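You operate a simulated robot arm through the tools that you are given. There is no shell and no other tool.

You run a simulated two-armed robot. Do the job below in one go: nothing can be reset, and whatever is moved stays where it is left.

Task
Key out the two slack corners until the tension gauge reads 3.
Fine: push wedges 1, 2, 7 and 8 in evenly.

Only the result counts: the job must be done as asked and must still hold three seconds after the hand-in. Knocking over, shifting, dropping, spilling or breaking anything else fails it.

Robot
Two 7-joint arms with fingered hands on one trunk that stands fixed in place. Base frame: the origin is at the foot of the trunk, x ahead of it, y to its left, z up. Lengths are in m, angles in degrees, forces in N, time in s.
The left shoulder is at [0.07, 0.162, 1.221], the right one opposite. With the tool pointing down near the work surface each hand reaches from about 0.34 to 0.82 m from the base axis, measured 20 degrees to its own side. Payload 4 kg a hand.
The tool frame of a hand sits at the grasp point between the pads (the TCP): z along the fingers, y along the line on which they close. The tips reach 0.026 m beyond it. Largest opening 0.132 m; the body of the gripper starts 0.073 m behind the TCP. The gripper is a hand of 4 fingers: y runs from the thumb to the fingers, the wrist lies at [0, 0, -0.224] in the tool frame, and closing takes about 1.5 s.
Orientation is that of the tool frame in the base frame, as a unit quaternion [w, x, y, z]. With the fingers straight down and closing along the base's y, the tool's x points along the base's -x, its y along +y and its z along -z.

Tools
- The arms move only by the tool apply_moves. It takes "left_motion", "right_motion" or both (then of equal length, played together; a hand with none holds still); each is a list that holds one entry, the list of rows, each a list of 6 numbers: the shift along the tool's x, y, z in m, then the turn, a rotation vector about the tool's x, y, z in degrees. In form: [[[tx, ty, tz, rx, ry, rz], ...]]. A call has 1 to 20 rows; each row shifts and turns the commanded pose from where the row before left it, along the tool's axes as they then stand. "left_fingers" and "right_fingers" are, for a hand that has rows, the closure, from 0 (fully open) to 1 (shut), set as the call begins (left out, the last holds). A row lasts 0.2 s, in which the tool goes at most 0.05 m and 8.6 degrees; a call with a longer step from one row to the next is refused whole, and so is a gripper value outside its range. A pose out of reach is approached as far as the arm can. The call stops where the force on the tool passes 40 N (or 10 N more than at its start, if that is more) or the arm is blocked; 0.2 s more then pass. Each finger travels about 0.045 m/s and halts on what it meets, pressing with about 22 N; the grip force reading is that of the motor and also rises with nothing between the fingers. The clock runs only during rows and for 0.2 s after the last one: add rows that do not move to give the fingers time. It gives the time, the measured TCP pose, the force on the tool (base axes), the opening and the grip force at its end, in the units of the frame above (readings bear some noise), with the torque about the TCP (base axes, N m) and any sound that the robot's microphone picked up.
- Cameras (640 x 400 px; columns grow to the right, rows downward): "scene" is now at [0.1253, -0.0322, 1.4359]; the picture's right is [-0.41, -0.91, 0.00], its down [-0.61, 0.28, -0.74] and it looks along [0.67, -0.31, -0.67] (base axes); focal length 339 px, centre (320, 200). "left" rides on the left gripper at [-0.073, 0.006, -0.094] in its tool frame; the picture's right is [-0.08, -1.00, 0.00], its down [0.79, -0.06, -0.62] and it looks along [0.61, -0.05, 0.79] (tool axes); focal length 230 px, centre (320, 200). "right" rides on the right gripper at [0.073, 0.006, -0.094] in its tool frame; the picture's right is [-0.08, 1.00, 0.00], its down [-0.78, -0.06, -0.62] and it looks along [-0.61, -0.05, 0.79] (tool axes); focal length 230 px, centre (320, 200). There is no depth. A picture from a camera that has moved, and an enlarged one, comes with that camera's place and axes in the base frame and with its lens.
- capture(camera): a new picture of that camera. No time passes.
- raise_lower(by): slides the trunk up (or, below 0, down) by that many m; the arms and the scene camera ride with it, the base frame stays. It gives what a move gives, with no picture.
- hand_shape(shape, hand): the hand has 4 fingers and takes this shape, open, in about a second: jaw (thumb against the fingers, like two jaws); tri (thumb and two fingers); tip (a fingertip pinch); poke (one finger out to press); point (the index stretched); flat (the hand flat); cup (the hand cupped); fist (a fist). The gripper value then closes the fingers along that shape, each until it touches; the sizes above hold for jaw. It gives what a move gives, with no picture.
- aim_head(pan, tilt): turns the head with the scene camera to pan (to the left, within 86 degrees either way) and tilt (down, from -29 to 69), counted from straight ahead of the robot. It gives what a move gives.
- inspect(camera, box): a new picture of the part [left, top, right, bottom] of that camera's present view, enlarged. No time passes.
- sign_off(): hands the job in; it is judged then, once.

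Nothing tells you positions but the pictures and the camera data. Unless the task says otherwise, let go and move clear before handing in.

The tools are called after "Emit:" as name(argument=value, ...) on one line, values as JSON. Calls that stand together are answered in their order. apply_moves: Moves the arms, as the interface text tells. Its arguments: {"type":"object","properties":{"left_motion":{"type":"array","items":{"type":"array","items":{"type":"array","items":{"type":"number"}}}},"left_fingers":{"type":"number"},"right_motion":{"type":"array","items":{"type":"array","items":{"type":"array","items":{"type":"number"}}}},"right_fingers":{"type":"number"}},"required":[]} The other tools are called the same way: raise_lower (by) slides the trunk up or down; hand_shape (shape, hand) gives the hand a shape; aim_head (pan, tilt) turns the head that bears the scene camera; capture (camera) takes a picture; inspect (camera, box) takes an enlarged picture of a part of a camera's view; sign_off () hands the job in.

At the start:

```text
clock: 0.0
left_tool_pos: [0.5788, -0.0187, 1.1219]
left_tcp_rot: [-0.001, 0.0, 1.0, 0.0]
left_contact_force: [-0.9, 0.4, 0.3]
left_moment: [0.02, -0.05, -0.01]
left_opening: 0.1319
left_grip_force: 0.0
left_shape: jaw
right_tool_pos: [0.353, -0.4019, 1.1432]
right_tcp_rot: [0.0, 0.0, 1.0, 0.0]
right_contact_force: [0.1, 0.4, 0.3]
right_moment: [-0.03, 0.0, -0.04]
right_opening: 0.1316
right_grip_force: 0.0
right_shape: jaw
trunk travel left (down, up): [-0.7, 0.24]
head pan, tilt: [-24.4, 42.2]
```

scene: 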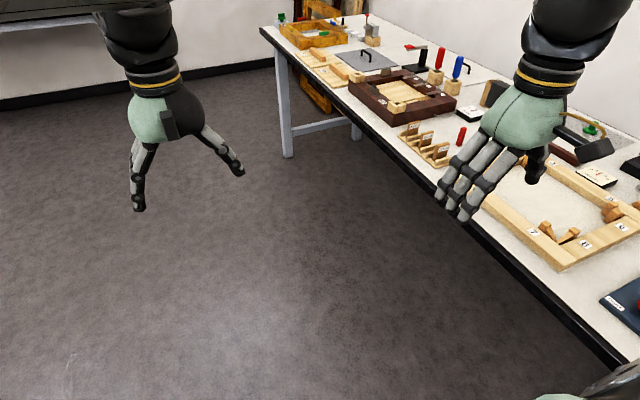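
right: 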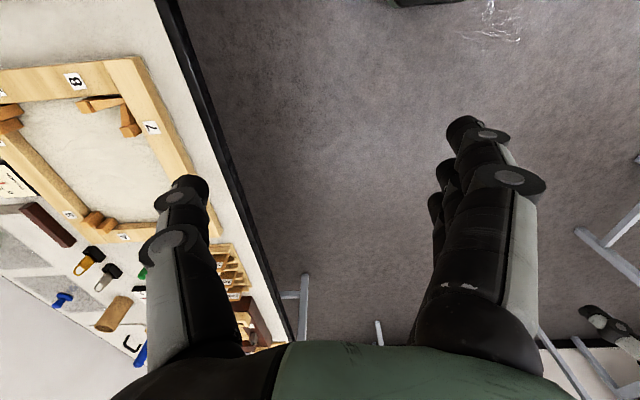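
left: 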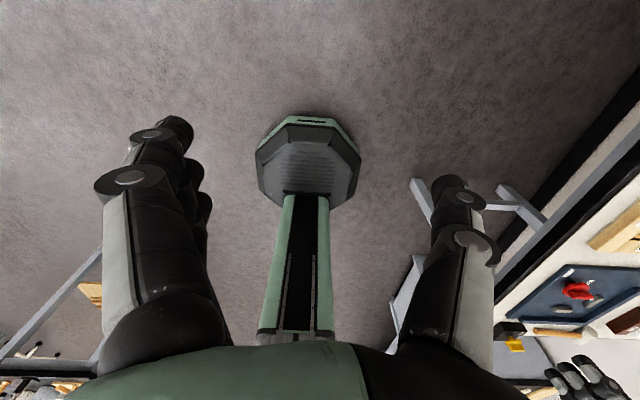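

I see a bench along the robot's right side, with a stretcher frame on it that has wedges in its corners. I'll turn the head towards it to get a better view before moving anything.

Emit:
aim_head(pan=-65, tilt=45)

Emit:
capture(camera="scene")

```text
clock: 1.1
left_tool_pos: [0.5792, -0.0186, 1.1214]
left_tcp_rot: [-0.002, 0.0, 1.0, -0.001]
left_contact_force: [-0.3, -0.9, 0.1]
left_moment: [0.02, -0.03, 0.01]
left_opening: 0.1317
left_grip_force: 0.0
left_shape: jaw
right_tool_pos: [0.3527, -0.4029, 1.1441]
right_tcp_rot: [0.0, 0.0, 1.0, 0.0]
right_contact_force: [0.3, -0.4, 0.3]
right_moment: [-0.03, 0.01, -0.01]
right_opening: 0.1319
right_grip_force: 0.1
right_shape: jaw
trunk travel left (down, up): [-0.7, 0.24]
head pan, tilt: [-65.0, 45.0]
```

```text
taken
camera scene: at [0.0837, -0.0714, 1.4319], right [-0.91, -0.42, 0.0], down [-0.3, 0.64, -0.71], along [0.3, -0.64, -0.71], focal length 339 px, centre (320, 200)
```

scene: 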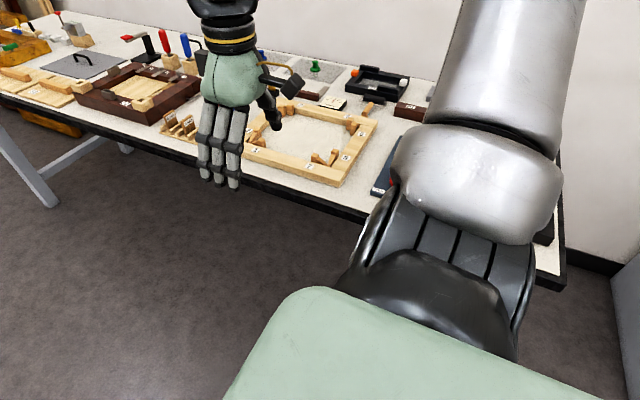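

The stretcher is on the bench roughly under and behind the right hand, partly hidden by it. I'll look closely at the frame and the gauge.

Emit:
inspect(camera="scene", box=[230, 50, 430, 200])

Emit:
inspect(camera="right", box=[0, 0, 250, 300])

Emit:
inspect(camera="scene", box=[0, 0, 240, 150])

```text
2.67 times, centred on (330, 125) of scene
camera zoom: at [0.0837, -0.0714, 1.4319], right [-0.91, -0.42, 0.0], down [-0.3, 0.64, -0.71], along [0.3, -0.64, -0.71], focal length 905 px, centre (293, 400)
```

zoom: 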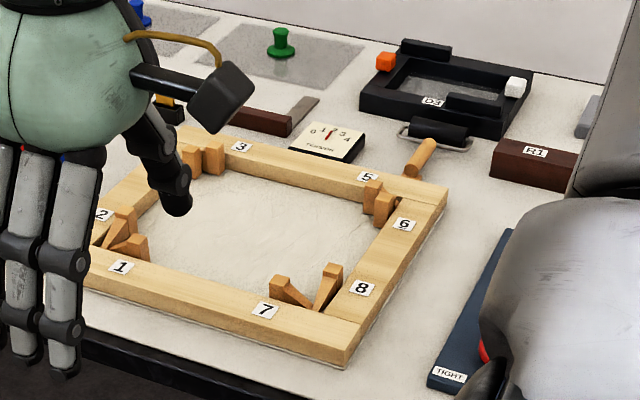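

```text
1.33 times, centred on (125, 150) of right
camera zoom: at [0.2798, -0.3976, 1.2363], right [0.08, 1.0, 0.0], down [0.78, -0.06, 0.62], along [0.61, -0.05, -0.79], focal length 307 px, centre (580, 267)
```

zoom: 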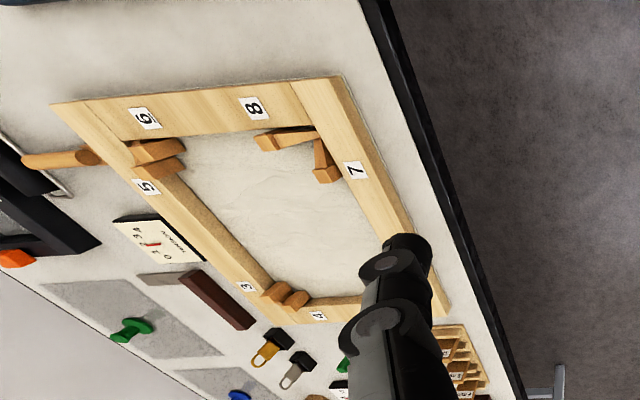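

```text
2.67 times, centred on (120, 75) of scene
camera zoom: at [0.0837, -0.0714, 1.4319], right [-0.91, -0.42, 0.0], down [-0.3, 0.64, -0.71], along [0.3, -0.64, -0.71], focal length 905 px, centre (853, 533)
```

zoom: 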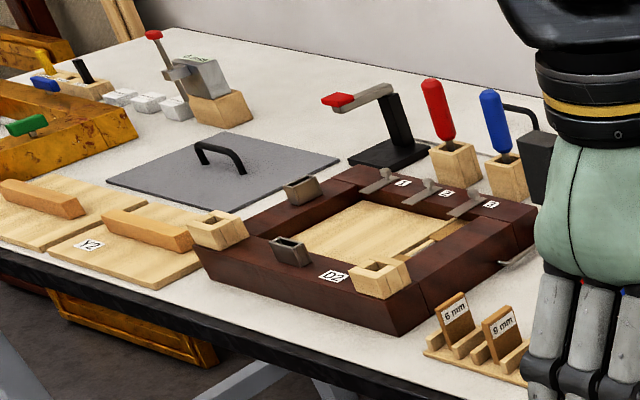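

The frame seems to span about x 0.28–0.59 and y −0.60 to −0.87, with its top near z 0.93. Wedges 1/2 and 7/8 sit in the two near corners. I'll turn the right hand so its camera looks towards the frame and see it up close.

Emit:
apply_moves(right_motion=[[[0, 0, 0, 0, 0, 8.2], [0, 0, 0, 0, 0, 8.2], [0, 0, 0, 0, 0, 8.2], [0, 0, 0, 0, 0, 8.2], [0, 0, 0, 0, 0, 8.2], [0, 0, 0, 0, 0, 8.2], [0, 0, 0, 0, 0, 8.2], [0, 0, 0, 0, 0, 8.2], [0, 0, 0, 0, 0, 8.2], [0, 0, 0, 0, 0, 8.2], [0, 0, 0, 0, 0, 8.0]]])

Emit:
capture(camera="right")

Emit:
capture(camera="scene")

```text
clock: 3.5
left_tool_pos: [0.5792, -0.0196, 1.1213]
left_tcp_rot: [-0.001, -0.001, 1.0, 0.0]
left_contact_force: [0.7, -0.3, 0.5]
left_moment: [0.01, -0.02, -0.01]
left_opening: 0.132
left_grip_force: 0.0
left_shape: jaw
right_tool_pos: [0.354, -0.4027, 1.1433]
right_tcp_rot: [-0.001, 0.709, 0.705, 0.0]
right_contact_force: [0.4, 1.2, 0.0]
right_moment: [-0.01, 0.0, -0.01]
right_opening: 0.132
right_grip_force: 0.1
right_shape: jaw
trunk travel left (down, up): [-0.7, 0.24]
head pan, tilt: [-65.0, 45.0]
```

```text
taken
camera right: at [0.3587, -0.33, 1.2366], right [1.0, -0.08, 0.0], down [-0.06, -0.78, 0.62], along [-0.05, -0.61, -0.79], focal length 230 px, centre (320, 200)
```

right: 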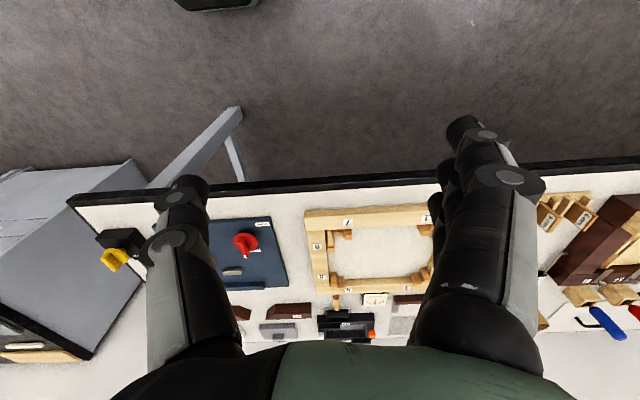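

```text
taken
camera scene: at [0.0837, -0.0715, 1.4319], right [-0.91, -0.42, 0.0], down [-0.3, 0.64, -0.71], along [0.3, -0.64, -0.71], focal length 339 px, centre (320, 200)
```

scene: 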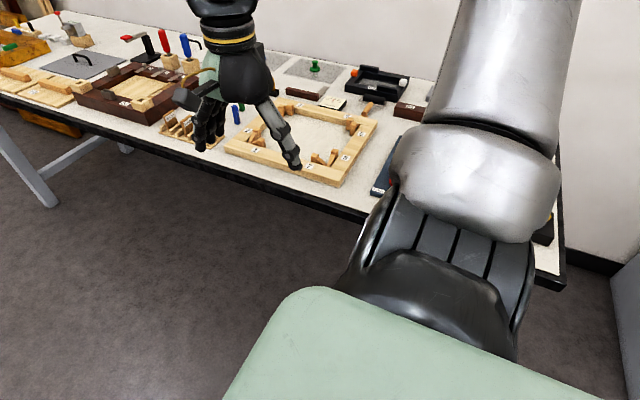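

The camera now looks along −y at the frame. I'll move the hand over it for a close look.

Emit:
apply_moves(right_motion=[[[-0.034, 0.016, 0, 0, 0, 0], [-0.034, 0.016, 0, 0, 0, 0], [-0.034, 0.016, 0, 0, 0, 0], [-0.034, 0.016, 0, 0, 0, 0], [-0.034, 0.016, 0, 0, 0, 0]]])

Emit:
capture(camera="right")

Emit:
capture(camera="scene")

```text
clock: 4.7
left_tool_pos: [0.5799, -0.0202, 1.121]
left_tcp_rot: [-0.001, 0.0, 1.0, 0.001]
left_contact_force: [0.4, -0.4, -0.4]
left_moment: [-0.01, 0.01, 0.02]
left_opening: 0.1317
left_grip_force: 0.0
left_shape: jaw
right_tool_pos: [0.4348, -0.5732, 1.1428]
right_tcp_rot: [-0.002, 0.707, 0.708, 0.0]
right_contact_force: [0.0, -0.9, -0.3]
right_moment: [-0.03, -0.01, -0.01]
right_opening: 0.1318
right_grip_force: 0.0
right_shape: jaw
trunk travel left (down, up): [-0.7, 0.24]
head pan, tilt: [-65.0, 45.0]
```

```text
taken
camera right: at [0.4403, -0.5017, 1.2357], right [1.0, -0.08, 0.0], down [-0.06, -0.79, 0.62], along [-0.05, -0.61, -0.79], focal length 230 px, centre (320, 200)
```

right: 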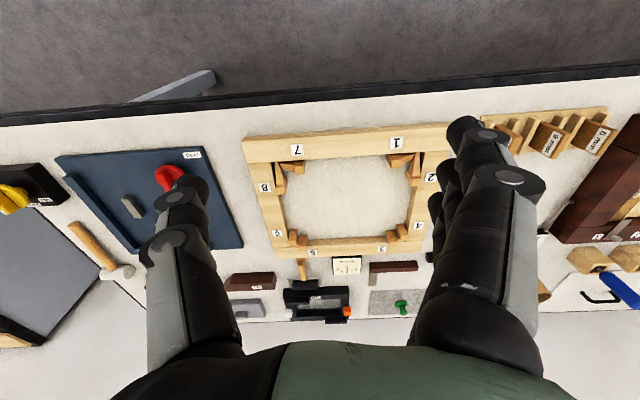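

```text
taken
camera scene: at [0.0851, -0.0723, 1.4318], right [-0.91, -0.42, 0.0], down [-0.3, 0.64, -0.71], along [0.3, -0.64, -0.71], focal length 339 px, centre (320, 200)
```

scene: 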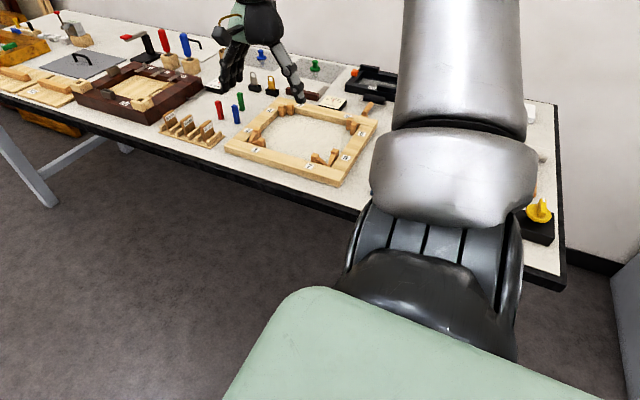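

Emit:
inspect(camera="right", box=[230, 110, 470, 290])

Emit:
inspect(camera="scene", box=[210, 70, 390, 200])

Emit:
inspect(camera="right", box=[40, 140, 250, 290])

```text
2.22 times, centred on (350, 200) of right
camera zoom: at [0.4403, -0.5017, 1.2357], right [1.0, -0.08, 0.0], down [-0.06, -0.79, 0.62], along [-0.05, -0.61, -0.79], focal length 511 px, centre (253, 200)
```

zoom: 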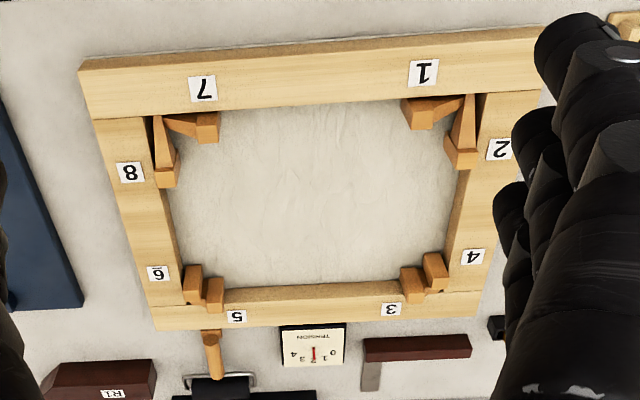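

```text
3.08 times, centred on (300, 135) of scene
camera zoom: at [0.0851, -0.0723, 1.4318], right [-0.91, -0.42, 0.0], down [-0.3, 0.64, -0.71], along [0.3, -0.64, -0.71], focal length 1044 px, centre (382, 400)
```

zoom: 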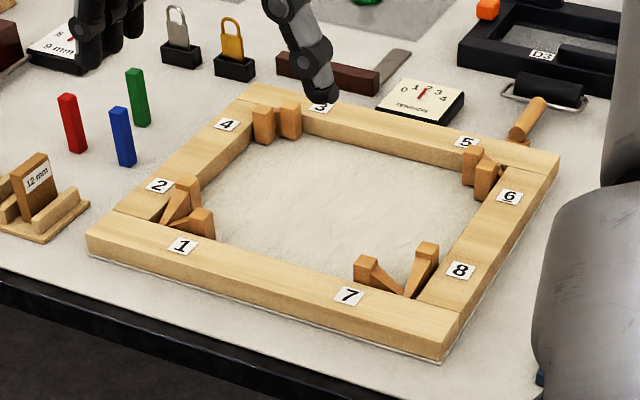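

```text
2.67 times, centred on (145, 215) of right
camera zoom: at [0.4403, -0.5017, 1.2357], right [1.0, -0.08, 0.0], down [-0.06, -0.79, 0.62], along [-0.05, -0.61, -0.79], focal length 614 px, centre (787, 160)
```

zoom: 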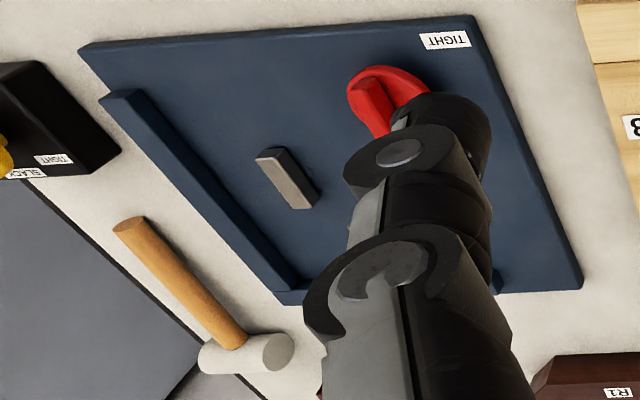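

The gauge sits behind the frame at about (0.47, −1.0) and reads roughly 1.5. Triangulating puts the frame top at z≈0.89, spanning x 0.30–0.635 and y −0.64 to −0.94. I'll put the right hand into the poke shape while it's clear and see where the finger ends up.

Emit:
hand_shape(shape="poke", hand="right")

Emit:
capture(camera="right")

Emit:
inspect(camera="scene", box=[180, 0, 380, 130])

Emit:
inspect(camera="right", box=[310, 240, 390, 290])

```text
clock: 5.6
left_tool_pos: [0.5791, -0.0197, 1.123]
left_tcp_rot: [-0.001, 0.0, 1.0, 0.0]
left_contact_force: [-0.4, 0.4, 1.1]
left_moment: [0.04, -0.02, 0.02]
left_opening: 0.1317
left_grip_force: 0.1
left_shape: jaw
right_tool_pos: [0.4337, -0.5721, 1.1432]
right_tcp_rot: [0.0, 0.707, 0.707, 0.0]
right_contact_force: [0.2, 0.1, -0.5]
right_moment: [-0.01, -0.02, 0.01]
right_opening: 0.0
right_grip_force: 0.0
right_shape: poke
trunk travel left (down, up): [-0.7, 0.24]
head pan, tilt: [-65.0, 45.0]
```

```text
taken
camera right: at [0.4387, -0.5001, 1.2368], right [1.0, -0.08, 0.0], down [-0.06, -0.79, 0.62], along [-0.05, -0.61, -0.79], focal length 230 px, centre (320, 200)
```

right: 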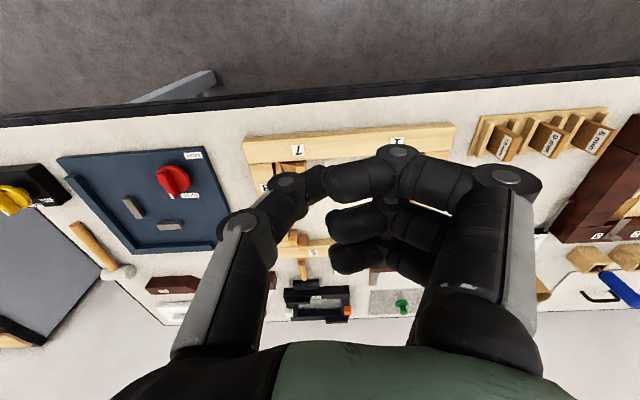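

```text
3.08 times, centred on (280, 65) of scene
camera zoom: at [0.0834, -0.0714, 1.4319], right [-0.91, -0.42, 0.0], down [-0.3, 0.64, -0.71], along [0.3, -0.64, -0.71], focal length 1044 px, centre (443, 615)
```

zoom: 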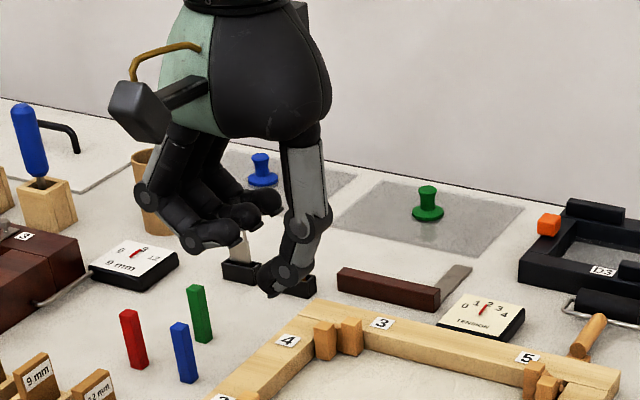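

```text
8.00 times, centred on (350, 265) of right
camera zoom: at [0.4387, -0.5001, 1.2368], right [1.0, -0.08, 0.0], down [-0.06, -0.79, 0.62], along [-0.05, -0.61, -0.79], focal length 1841 px, centre (80, -320)
```

zoom: 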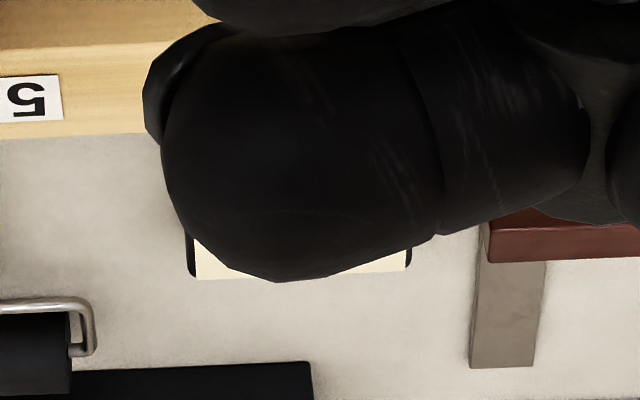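

In the poke shape the fingers curl and the thumb stays lowest, which doesn't look ideal. I'll compare it with point.

Emit:
hand_shape(shape="point", hand="right")

Emit:
capture(camera="right")

Emit:
inspect(camera="scene", box=[180, 0, 380, 130])

Emit:
inspect(camera="right", box=[310, 240, 390, 290])

```text
clock: 6.5
left_tool_pos: [0.5785, -0.019, 1.1221]
left_tcp_rot: [-0.001, -0.001, 1.0, 0.001]
left_contact_force: [0.0, 0.7, 0.4]
left_moment: [-0.02, -0.03, 0.01]
left_opening: 0.1317
left_grip_force: 0.0
left_shape: jaw
right_tool_pos: [0.4331, -0.5733, 1.1445]
right_tcp_rot: [0.0, 0.707, 0.707, 0.0]
right_contact_force: [-0.4, 0.4, 0.3]
right_moment: [0.0, 0.0, 0.01]
right_opening: 0.1259
right_grip_force: 0.0
right_shape: point
trunk travel left (down, up): [-0.7, 0.24]
head pan, tilt: [-65.0, 45.0]
```

```text
taken
camera right: at [0.4389, -0.5003, 1.2367], right [1.0, -0.08, 0.0], down [-0.06, -0.79, 0.62], along [-0.05, -0.61, -0.79], focal length 230 px, centre (320, 200)
```

right: 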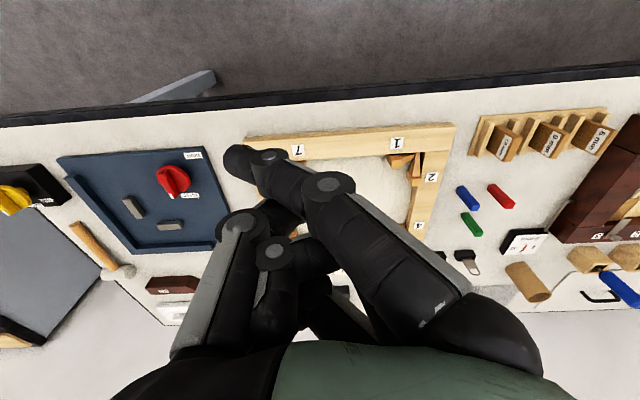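

```text
3.08 times, centred on (280, 65) of scene
camera zoom: at [0.0837, -0.0715, 1.4319], right [-0.91, -0.42, 0.0], down [-0.3, 0.64, -0.71], along [0.3, -0.64, -0.71], focal length 1044 px, centre (443, 615)
```

zoom: 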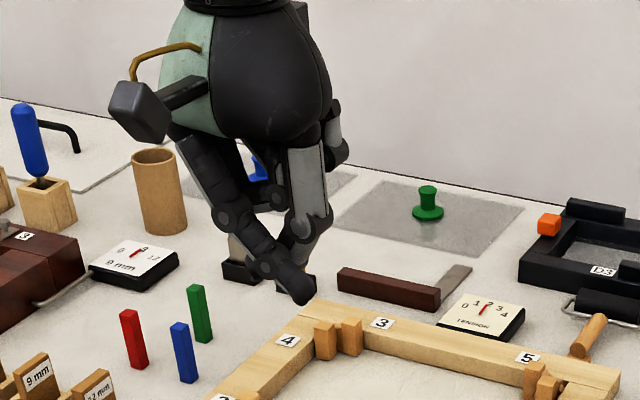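

```text
8.00 times, centred on (350, 265) of right
camera zoom: at [0.4389, -0.5003, 1.2367], right [1.0, -0.08, 0.0], down [-0.06, -0.79, 0.62], along [-0.05, -0.61, -0.79], focal length 1841 px, centre (80, -320)
```

zoom: 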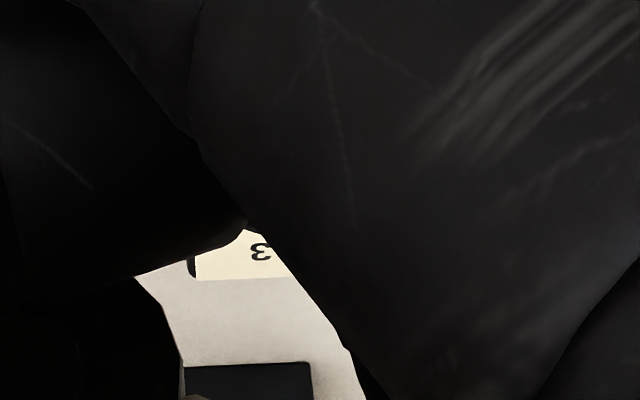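

Point leaves a single index finger stretched and lowest, which suits pushing. I'll read the gauge with a strong zoom, and look at the wedges.

Emit:
inspect(camera="scene", box=[312, 84, 360, 114])

Emit:
inspect(camera="scene", box=[300, 130, 380, 190])

Emit:
inspect(camera="scene", box=[220, 100, 300, 160])

```text
13.33 times, centred on (336, 99) of scene
camera zoom: at [0.0837, -0.0715, 1.4319], right [-0.91, -0.42, 0.0], down [-0.3, 0.64, -0.71], along [0.3, -0.64, -0.71], focal length 4524 px, centre (107, 1547)
```

zoom: 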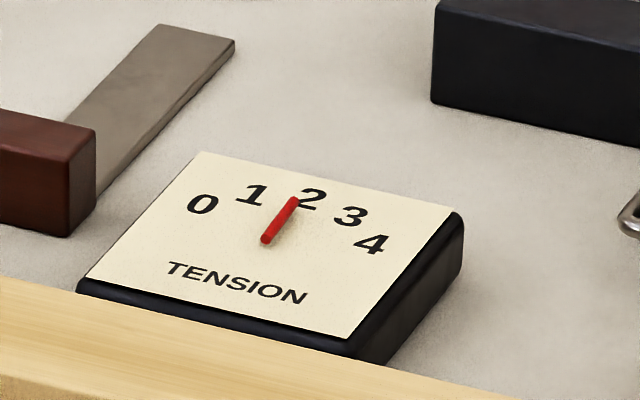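

```text
6.67 times, centred on (340, 160) of scene
camera zoom: at [0.0837, -0.0715, 1.4319], right [-0.91, -0.42, 0.0], down [-0.3, 0.64, -0.71], along [0.3, -0.64, -0.71], focal length 2262 px, centre (187, 467)
```

zoom: 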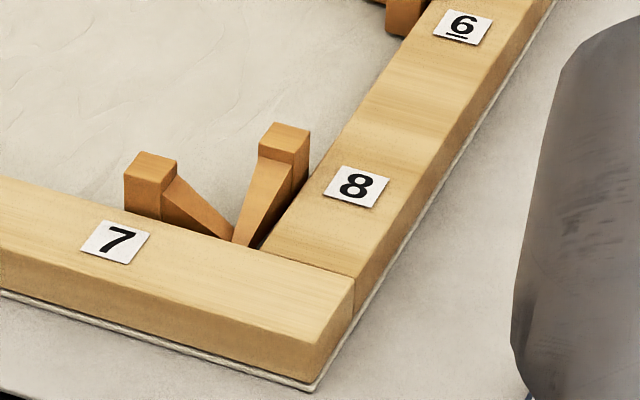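

```text
6.67 times, centred on (260, 130) of scene
camera zoom: at [0.0837, -0.0715, 1.4319], right [-0.91, -0.42, 0.0], down [-0.3, 0.64, -0.71], along [0.3, -0.64, -0.71], focal length 2262 px, centre (720, 667)
```

zoom: 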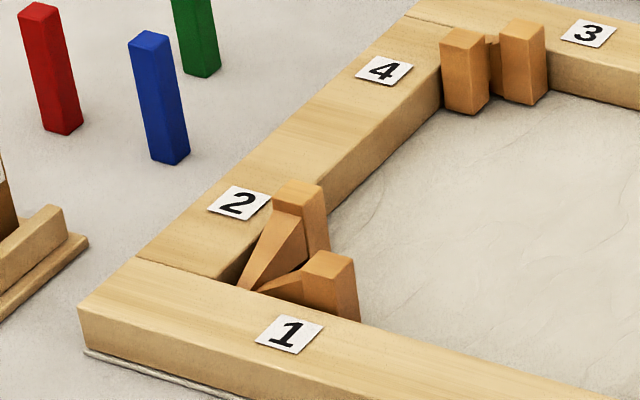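

The zoomed gauge reads about 1.8, so 3 needs a modest amount of further wedge travel. I'll check the tip shape as an alternative, since a narrow pinch could squeeze a wedge against the rail's outer face.

Emit:
hand_shape(shape="tip", hand="right")

Emit:
capture(camera="right")

Emit:
inspect(camera="scene", box=[180, 0, 380, 130])

```text
clock: 7.4
left_tool_pos: [0.5775, -0.0187, 1.122]
left_tcp_rot: [-0.002, 0.0, 1.0, 0.0]
left_contact_force: [-1.1, 0.0, 0.2]
left_moment: [-0.01, -0.04, -0.01]
left_opening: 0.1319
left_grip_force: 0.1
left_shape: jaw
right_tool_pos: [0.4329, -0.5728, 1.1443]
right_tcp_rot: [0.0, 0.707, 0.707, 0.0]
right_contact_force: [-0.3, -0.3, 0.0]
right_moment: [0.0, 0.03, 0.0]
right_opening: 0.1322
right_grip_force: 0.0
right_shape: tip
trunk travel left (down, up): [-0.7, 0.24]
head pan, tilt: [-65.0, 45.0]
```

```text
taken
camera right: at [0.4389, -0.5002, 1.2367], right [1.0, -0.08, 0.0], down [-0.06, -0.79, 0.62], along [-0.05, -0.61, -0.79], focal length 230 px, centre (320, 200)
```

right: 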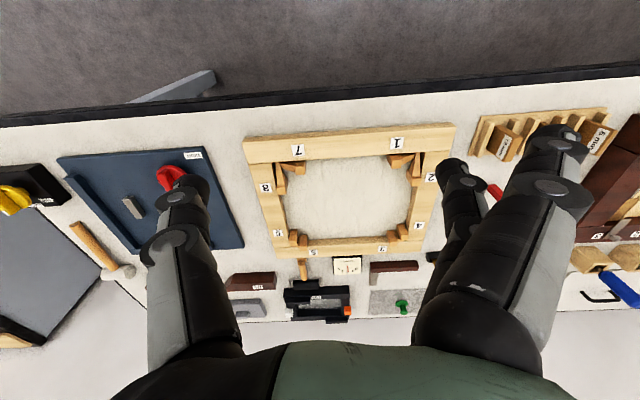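

```text
3.08 times, centred on (280, 65) of scene
camera zoom: at [0.0836, -0.0715, 1.4319], right [-0.91, -0.42, 0.0], down [-0.3, 0.64, -0.71], along [0.3, -0.64, -0.71], focal length 1044 px, centre (443, 615)
```

zoom: 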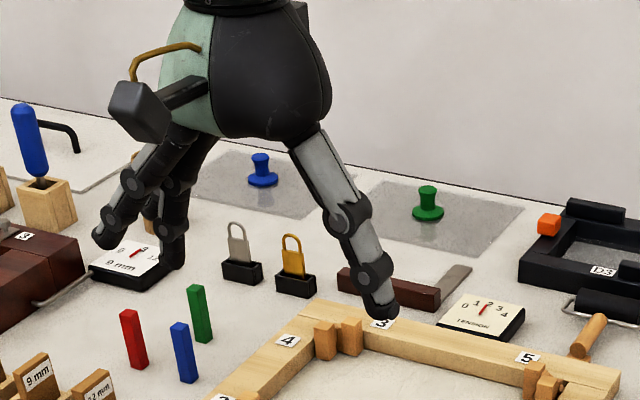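

In the tip shape the thumb and one finger oppose each other with 0.13 m opening, enough to span a wedge head and the outer rail face. I'll zoom in tightly on both slack corners to measure the wedge heads.

Emit:
inspect(camera="scene", box=[310, 145, 358, 175])

Emit:
inspect(camera="scene", box=[240, 120, 288, 150])

Emit:
inspect(camera="right", box=[240, 130, 336, 190])

Emit:
inspect(camera="right", box=[360, 120, 456, 180])

Emit:
inspect(camera="right", box=[320, 245, 376, 280])

```text
13.33 times, centred on (334, 160) of scene
camera zoom: at [0.0836, -0.0715, 1.4319], right [-0.91, -0.42, 0.0], down [-0.3, 0.64, -0.71], along [0.3, -0.64, -0.71], focal length 4524 px, centre (133, 733)
```

zoom: 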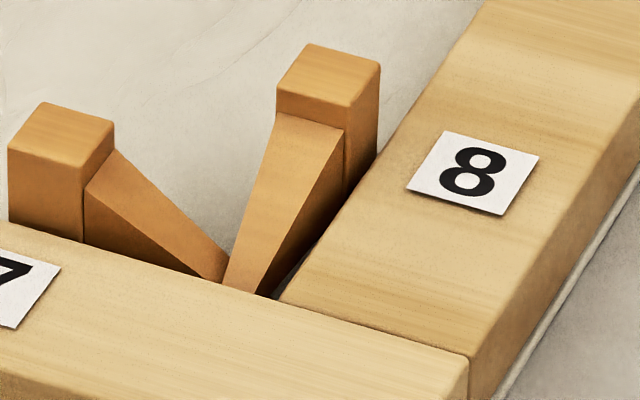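

```text
13.33 times, centred on (264, 135) of scene
camera zoom: at [0.0836, -0.0715, 1.4319], right [-0.91, -0.42, 0.0], down [-0.3, 0.64, -0.71], along [0.3, -0.64, -0.71], focal length 4524 px, centre (1067, 1067)
```

zoom: 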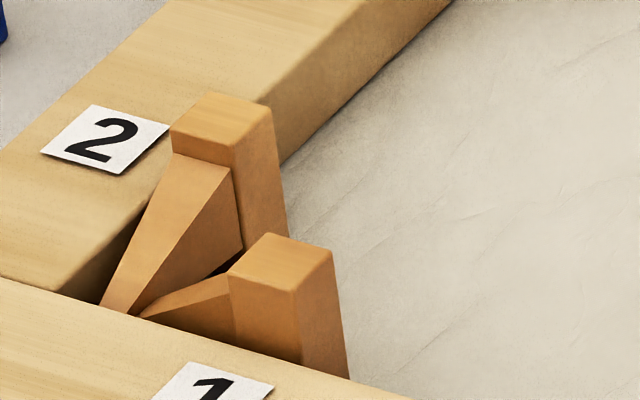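

```text
6.67 times, centred on (288, 160) of right
camera zoom: at [0.4389, -0.5002, 1.2367], right [1.0, -0.08, 0.0], down [-0.06, -0.79, 0.62], along [-0.05, -0.61, -0.79], focal length 1534 px, centre (533, 467)
```

zoom: 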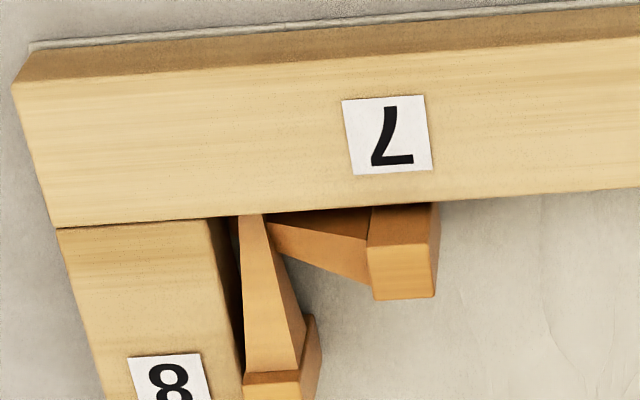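

```text
6.67 times, centred on (408, 150) of right
camera zoom: at [0.4389, -0.5002, 1.2367], right [1.0, -0.08, 0.0], down [-0.06, -0.79, 0.62], along [-0.05, -0.61, -0.79], focal length 1534 px, centre (-267, 533)
```

zoom: 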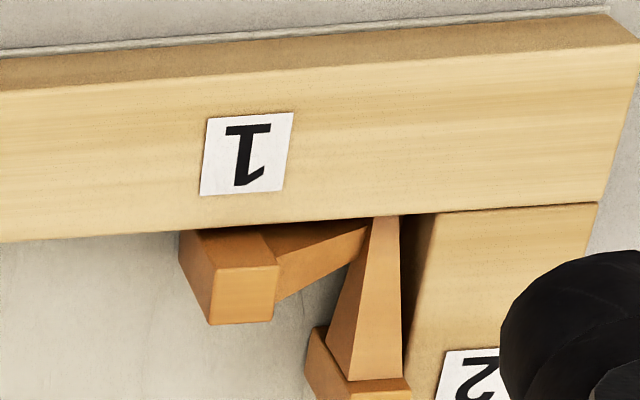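

```text
11.43 times, centred on (348, 262) of right
camera zoom: at [0.4389, -0.5002, 1.2367], right [1.0, -0.08, 0.0], down [-0.06, -0.79, 0.62], along [-0.05, -0.61, -0.79], focal length 2629 px, centre (0, -514)
```

zoom: 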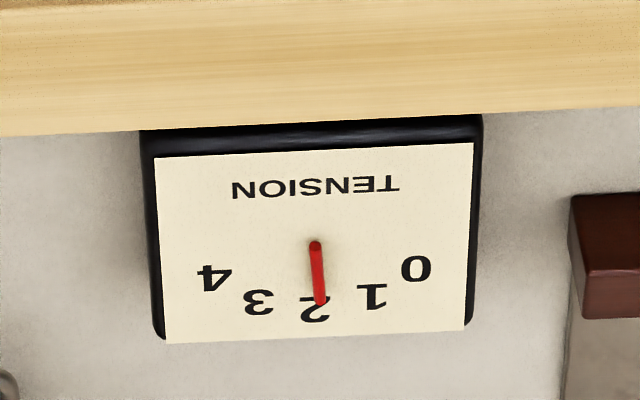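

Wedge heads are blocks about 16 mm wide with tops at z≈0.899: 7 at x 0.38–0.397, 8 at y −0.728 to −0.743, with 1 and 2 mirroring them. I'll check how deep the tight corners sit for comparison, plus the rack beside the frame.

Emit:
inspect(camera="scene", box=[330, 105, 378, 135])

Emit:
inspect(camera="scene", box=[262, 95, 310, 125])

Emit:
inspect(camera="right", box=[430, 90, 640, 220])

Emit:
inspect(camera="right", box=[240, 210, 450, 280])

```text
13.33 times, centred on (354, 120) of scene
camera zoom: at [0.0836, -0.0715, 1.4319], right [-0.91, -0.42, 0.0], down [-0.3, 0.64, -0.71], along [0.3, -0.64, -0.71], focal length 4524 px, centre (-133, 1267)
```

zoom: 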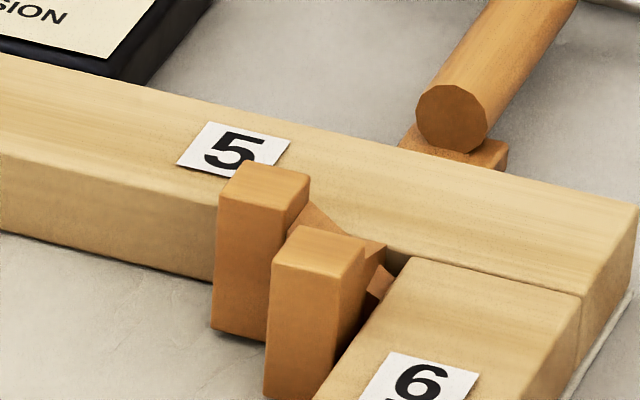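

```text
13.33 times, centred on (286, 110) of scene
camera zoom: at [0.0836, -0.0715, 1.4319], right [-0.91, -0.42, 0.0], down [-0.3, 0.64, -0.71], along [0.3, -0.64, -0.71], focal length 4524 px, centre (773, 1400)
```

zoom: 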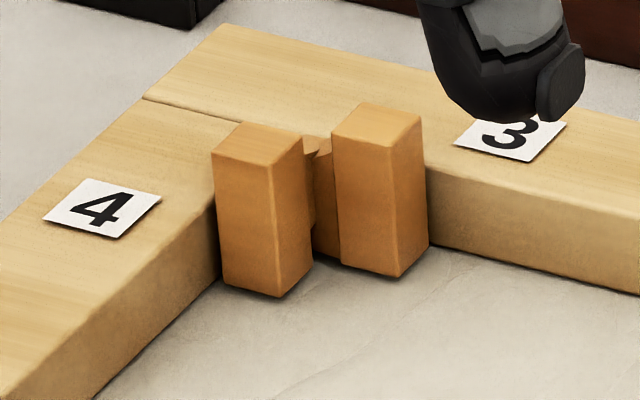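

```text
3.05 times, centred on (535, 155) of right
camera zoom: at [0.4389, -0.5002, 1.2367], right [1.0, -0.08, 0.0], down [-0.06, -0.79, 0.62], along [-0.05, -0.61, -0.79], focal length 701 px, centre (-335, 337)
```

zoom: 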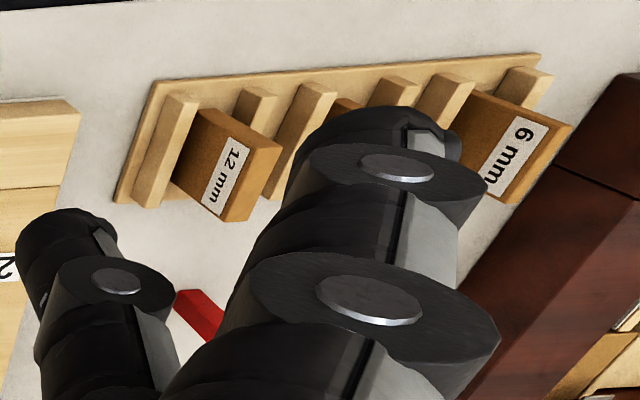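

```text
3.05 times, centred on (345, 245) of right
camera zoom: at [0.4389, -0.5002, 1.2367], right [1.0, -0.08, 0.0], down [-0.06, -0.79, 0.62], along [-0.05, -0.61, -0.79], focal length 701 px, centre (244, 63)
```

zoom: 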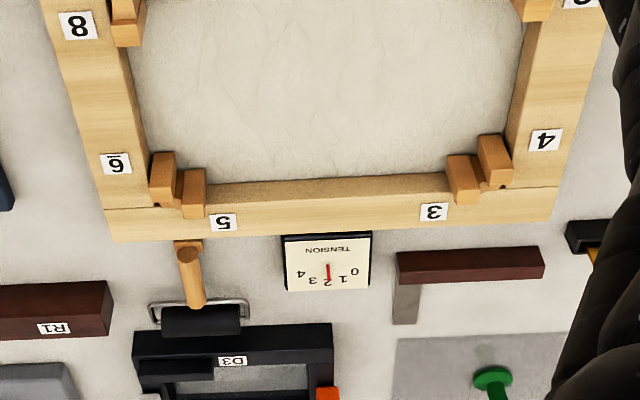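

The tight wedges stick out about 0.036 m from the inner rail faces, against about 0.055 for 1 and 7 and 0.061 for 2 and 8. My plan is to squeeze each slack wedge between the thumb, placed inside on the head, and the fingers on the rail's outer face, so there's no net force on the frame. I'll start with wedge 8.

Emit:
hand_shape(shape="jaw", hand="right")

Emit:
apply_moves(right_motion=[[[0, 0, 0, 0, 0, -8.2], [0, 0, 0, 0, 0, -8.2], [0, 0, 0, 0, 0, -8.2], [0, 0, 0, 0, 0, -8.2], [0, 0, 0, 0, 0, -8.2], [0, 0, 0, 0, 0, -8.2], [0, 0, 0, 0, 0, -8.2], [0, 0, 0, 0, 0, -8.2], [0, 0, 0, 0, 0, -8.2], [0, 0, 0, 0, 0, -8.2], [0, 0, 0, 0, 0, -8.0], [0.019, -0.03, 0.0235, 0, 0, 0], [0.019, -0.03, 0.0235, 0, 0, 0], [0.019, -0.03, 0.0235, 0, 0, 0], [0.018, -0.029, 0.0235, 0, 0, 0]]])

Emit:
capture(camera="right")

Emit:
capture(camera="scene")

```text
clock: 8.3
left_tool_pos: [0.5792, -0.0199, 1.1221]
left_tcp_rot: [-0.001, 0.0, 1.0, 0.0]
left_contact_force: [-0.1, -0.9, -0.3]
left_moment: [-0.01, 0.0, 0.01]
left_opening: 0.1319
left_grip_force: 0.0
left_shape: jaw
right_tool_pos: [0.432, -0.573, 1.145]
right_tcp_rot: [-0.001, 0.707, 0.708, 0.0]
right_contact_force: [0.7, -0.8, 0.4]
right_moment: [-0.03, 0.01, 0.0]
right_opening: 0.132
right_grip_force: 0.0
right_shape: jaw
trunk travel left (down, up): [-0.7, 0.24]
head pan, tilt: [-65.0, 45.0]
```

```text
clock: 11.5
left_tool_pos: [0.5783, -0.0213, 1.1223]
left_tcp_rot: [0.001, 0.0, 1.0, 0.0]
left_contact_force: [0.4, -0.8, 0.0]
left_moment: [0.01, 0.02, 0.01]
left_opening: 0.1314
left_grip_force: 0.0
left_shape: jaw
right_tool_pos: [0.3577, -0.6935, 1.0473]
right_tcp_rot: [0.0, -0.001, 1.0, 0.001]
right_contact_force: [-0.7, 0.2, -0.9]
right_moment: [0.02, 0.0, 0.03]
right_opening: 0.1319
right_grip_force: 0.0
right_shape: jaw
trunk travel left (down, up): [-0.7, 0.24]
head pan, tilt: [-65.0, 45.0]
```

```text
taken
camera right: at [0.2845, -0.6891, 1.14], right [0.08, 1.0, 0.0], down [0.78, -0.06, 0.62], along [0.61, -0.05, -0.79], focal length 230 px, centre (320, 200)
```

right: 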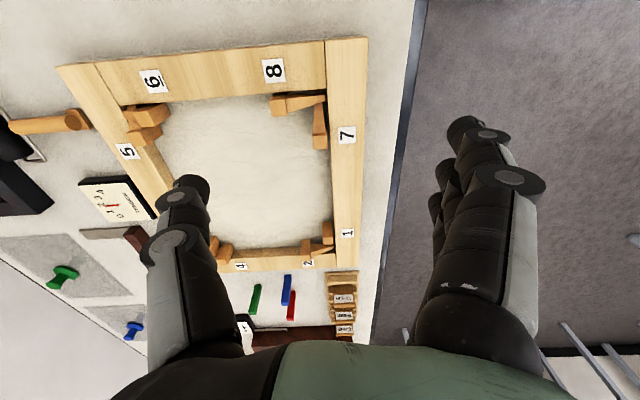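

```text
taken
camera scene: at [0.0832, -0.0738, 1.4319], right [-0.91, -0.42, 0.0], down [-0.3, 0.64, -0.71], along [0.3, -0.64, -0.71], focal length 339 px, centre (320, 200)
```

scene: 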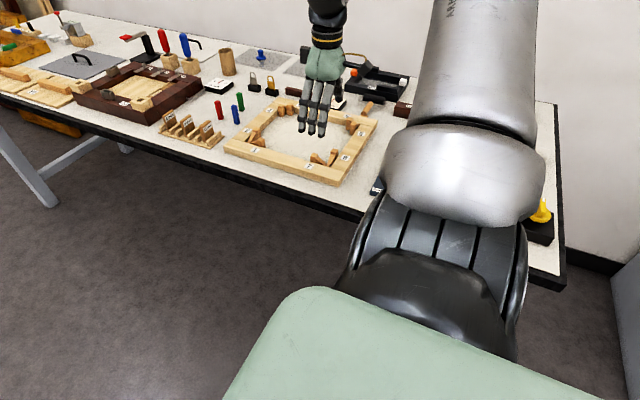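

The hand is above corner 7/8, with wedge 8 between thumb and fingers in y. I'll lower partway and check clearances before going down to wedge height.

Emit:
apply_moves(right_motion=[[[-0.0023, 0, 0.036, 0, 0, 0], [0, 0, 0.036, 0, 0, 0], [0, 0, 0.03, 0, 0, 0], [0, 0, 0, 0, 0, 0]]])

Emit:
capture(camera="right")

Emit:
inspect(camera="scene", box=[280, 100, 380, 180])

```text
clock: 12.5
left_tool_pos: [0.578, -0.0185, 1.1219]
left_tcp_rot: [-0.001, 0.0, 1.0, -0.001]
left_contact_force: [0.3, 0.0, -0.5]
left_moment: [0.03, -0.03, 0.0]
left_opening: 0.1318
left_grip_force: 0.1
left_shape: jaw
right_tool_pos: [0.3603, -0.6908, 0.9476]
right_tcp_rot: [0.0, 0.0, 1.0, 0.0]
right_contact_force: [0.4, 0.3, -0.4]
right_moment: [-0.03, 0.0, -0.01]
right_opening: 0.1319
right_grip_force: 0.1
right_shape: jaw
trunk travel left (down, up): [-0.7, 0.24]
head pan, tilt: [-65.0, 45.0]
```

```text
taken
camera right: at [0.2872, -0.6866, 1.0391], right [0.08, 1.0, 0.0], down [0.78, -0.06, 0.62], along [0.62, -0.05, -0.79], focal length 230 px, centre (320, 200)
```

right: 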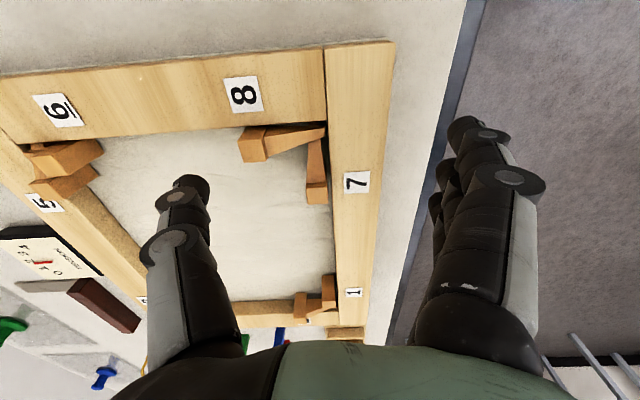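

```text
5.00 times, centred on (330, 140) of scene
camera zoom: at [0.0835, -0.0714, 1.4319], right [-0.91, -0.42, 0.0], down [-0.3, 0.64, -0.71], along [0.3, -0.64, -0.71], focal length 1696 px, centre (270, 500)
```

zoom: 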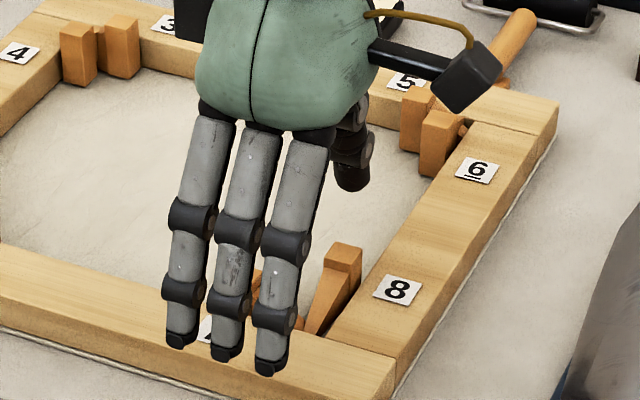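

Fingers are outside the near rail and the thumb is inside, well clear of wedge 8. I'll lower to wedge-head height.

Emit:
apply_moves(right_motion=[[[0, 0, 0.02, 0, 0, 0], [0, 0, 0.015, 0, 0, 0], [0, 0, 0.01, 0, 0, 0], [0, 0, 0, 0, 0, 0]]])

Emit:
capture(camera="right")

Emit:
inspect(camera="scene", box=[280, 110, 380, 190])

```text
clock: 13.5
left_tool_pos: [0.5791, -0.02, 1.122]
left_tcp_rot: [-0.001, 0.0, 1.0, -0.001]
left_contact_force: [-0.4, 0.8, 0.9]
left_moment: [0.01, 0.01, -0.03]
left_opening: 0.1316
left_grip_force: 0.0
left_shape: jaw
right_tool_pos: [0.3603, -0.692, 0.9014]
right_tcp_rot: [0.0, 0.0, 1.0, 0.0]
right_contact_force: [-0.8, -0.8, -0.1]
right_moment: [-0.01, 0.03, 0.0]
right_opening: 0.132
right_grip_force: 0.1
right_shape: jaw
trunk travel left (down, up): [-0.7, 0.24]
head pan, tilt: [-65.0, 45.0]
```

```text
taken
camera right: at [0.2875, -0.6872, 0.995], right [0.08, 1.0, 0.0], down [0.78, -0.06, 0.62], along [0.61, -0.05, -0.79], focal length 230 px, centre (320, 200)
```

right: 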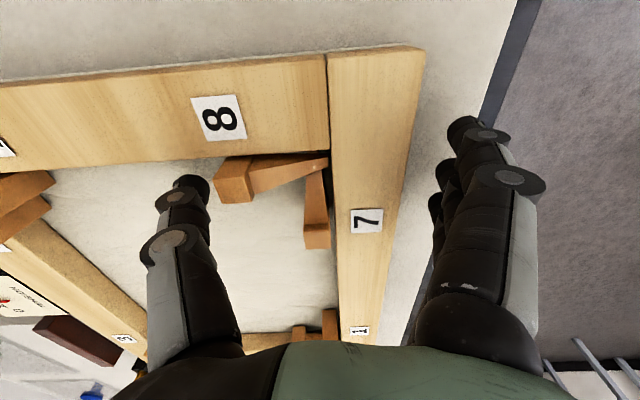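

```text
5.00 times, centred on (330, 150) of scene
camera zoom: at [0.0837, -0.0715, 1.4319], right [-0.91, -0.42, 0.0], down [-0.3, 0.64, -0.71], along [0.3, -0.64, -0.71], focal length 1696 px, centre (270, 450)
```

zoom: 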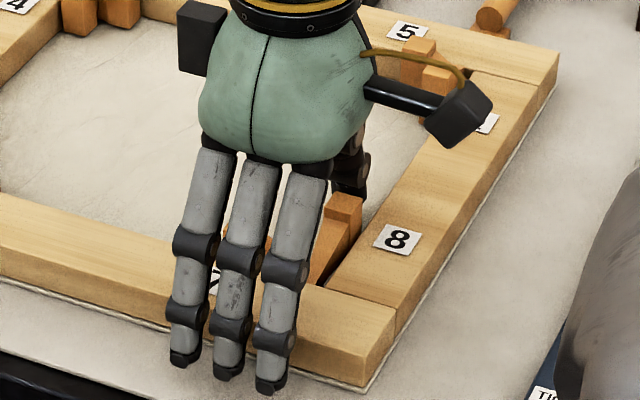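

Thumb and fingers straddle wedge 8 and the near rail. I'll close in small steps and watch the opening and forces.

Emit:
apply_moves(right_motion=[[[0, 0, 0, 0, 0, 0], [0, 0, 0, 0, 0, 0], [0, 0, 0, 0, 0, 0]]], right_fingers=0.15)

Emit:
inspect(camera="right", box=[140, 100, 460, 300])

```text
clock: 14.3
left_tool_pos: [0.5787, -0.0197, 1.122]
left_tcp_rot: [-0.001, 0.0, 1.0, 0.001]
left_contact_force: [0.4, 0.6, 0.7]
left_moment: [0.0, -0.01, -0.01]
left_opening: 0.1316
left_grip_force: 0.1
left_shape: jaw
right_tool_pos: [0.3614, -0.6922, 0.904]
right_tcp_rot: [0.0, -0.001, 1.0, 0.0]
right_contact_force: [-0.8, -0.2, -0.3]
right_moment: [-0.02, -0.02, 0.02]
right_opening: 0.1123
right_grip_force: 0.0
right_shape: jaw
trunk travel left (down, up): [-0.7, 0.24]
head pan, tilt: [-65.0, 45.0]
```

```text
2.00 times, centred on (300, 200) of right
camera zoom: at [0.2874, -0.687, 0.995], right [0.08, 1.0, 0.0], down [0.78, -0.06, 0.62], along [0.61, -0.05, -0.79], focal length 460 px, centre (360, 200)
```

zoom: 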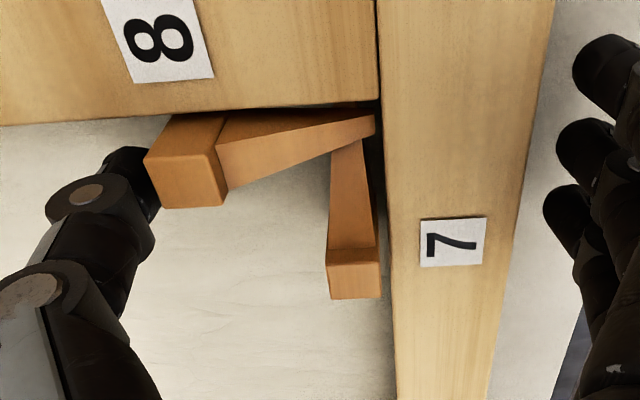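

The opening follows closure linearly and the thumb is nearly at the wedge head. I'll keep closing in small steps.

Emit:
apply_moves(right_motion=[[[0, 0, 0, 0, 0, 0], [0, 0, 0, 0, 0, 0], [0, 0, 0, 0, 0, 0]]], right_fingers=0.21)

Emit:
inspect(camera="right", box=[140, 100, 460, 300])

Emit:
inspect(camera="scene", box=[280, 110, 380, 190])

```text
clock: 15.1
left_tool_pos: [0.5778, -0.0198, 1.1224]
left_tcp_rot: [0.0, 0.0, 1.0, 0.001]
left_contact_force: [1.0, 0.1, -0.1]
left_moment: [0.0, -0.03, 0.0]
left_opening: 0.1317
left_grip_force: 0.0
left_shape: jaw
right_tool_pos: [0.3606, -0.6913, 0.9029]
right_tcp_rot: [-0.001, 0.0, 1.0, 0.0]
right_contact_force: [-0.5, 0.2, -0.7]
right_moment: [-0.03, 0.0, 0.01]
right_opening: 0.1046
right_grip_force: 0.0
right_shape: jaw
trunk travel left (down, up): [-0.7, 0.24]
head pan, tilt: [-65.0, 45.0]
```

```text
2.00 times, centred on (300, 200) of right
camera zoom: at [0.2875, -0.687, 0.9951], right [0.08, 1.0, 0.0], down [0.78, -0.06, 0.62], along [0.61, -0.05, -0.79], focal length 460 px, centre (360, 200)
```

zoom: 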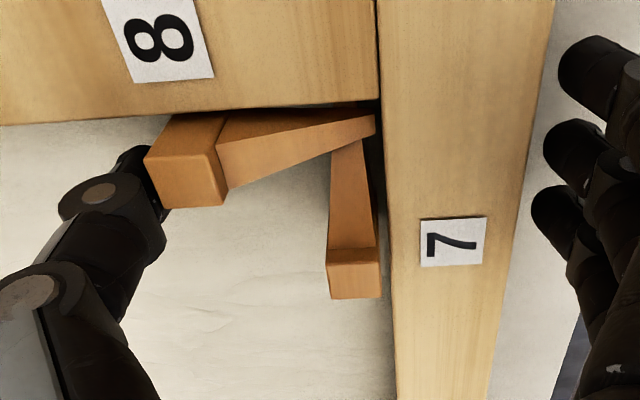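

```text
5.00 times, centred on (330, 150) of scene
camera zoom: at [0.0836, -0.0715, 1.4319], right [-0.91, -0.42, 0.0], down [-0.3, 0.64, -0.71], along [0.3, -0.64, -0.71], focal length 1696 px, centre (270, 450)
```

zoom: 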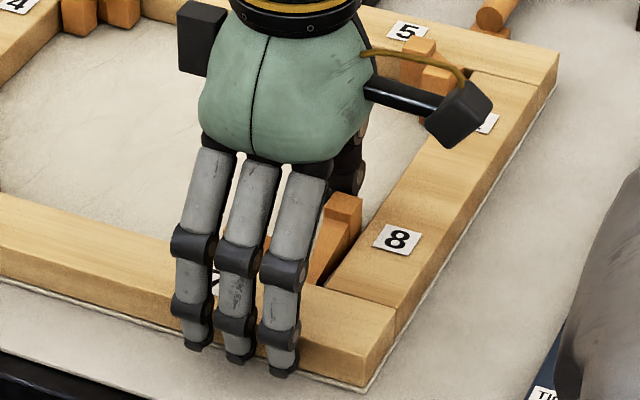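

Emit:
apply_moves(right_motion=[[[0, 0, 0, 0, 0, 0], [0, 0, 0, 0, 0, 0], [0, 0, 0, 0, 0, 0]]], right_fingers=0.24)

Emit:
inspect(camera="right", box=[140, 100, 460, 300])

```text
clock: 15.9
left_tool_pos: [0.5784, -0.019, 1.1215]
left_tcp_rot: [0.0, 0.001, 1.0, 0.0]
left_contact_force: [0.3, -0.1, -0.2]
left_moment: [0.01, -0.01, 0.01]
left_opening: 0.1316
left_grip_force: 0.0
left_shape: jaw
right_tool_pos: [0.3605, -0.6911, 0.9019]
right_tcp_rot: [0.0, 0.0, 1.0, 0.0]
right_contact_force: [-0.4, -0.3, 0.6]
right_moment: [-0.01, -0.01, 0.04]
right_opening: 0.1008
right_grip_force: 0.1
right_shape: jaw
trunk travel left (down, up): [-0.7, 0.24]
head pan, tilt: [-65.0, 45.0]
```

```text
2.00 times, centred on (300, 200) of right
camera zoom: at [0.2875, -0.687, 0.9951], right [0.08, 1.0, 0.0], down [0.78, -0.06, 0.62], along [0.61, -0.05, -0.79], focal length 460 px, centre (360, 200)
```

zoom: 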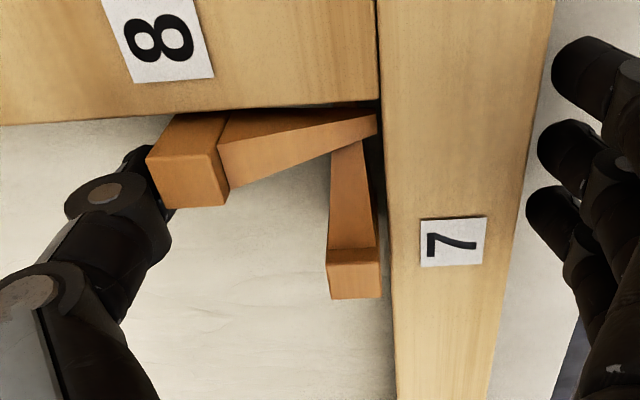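

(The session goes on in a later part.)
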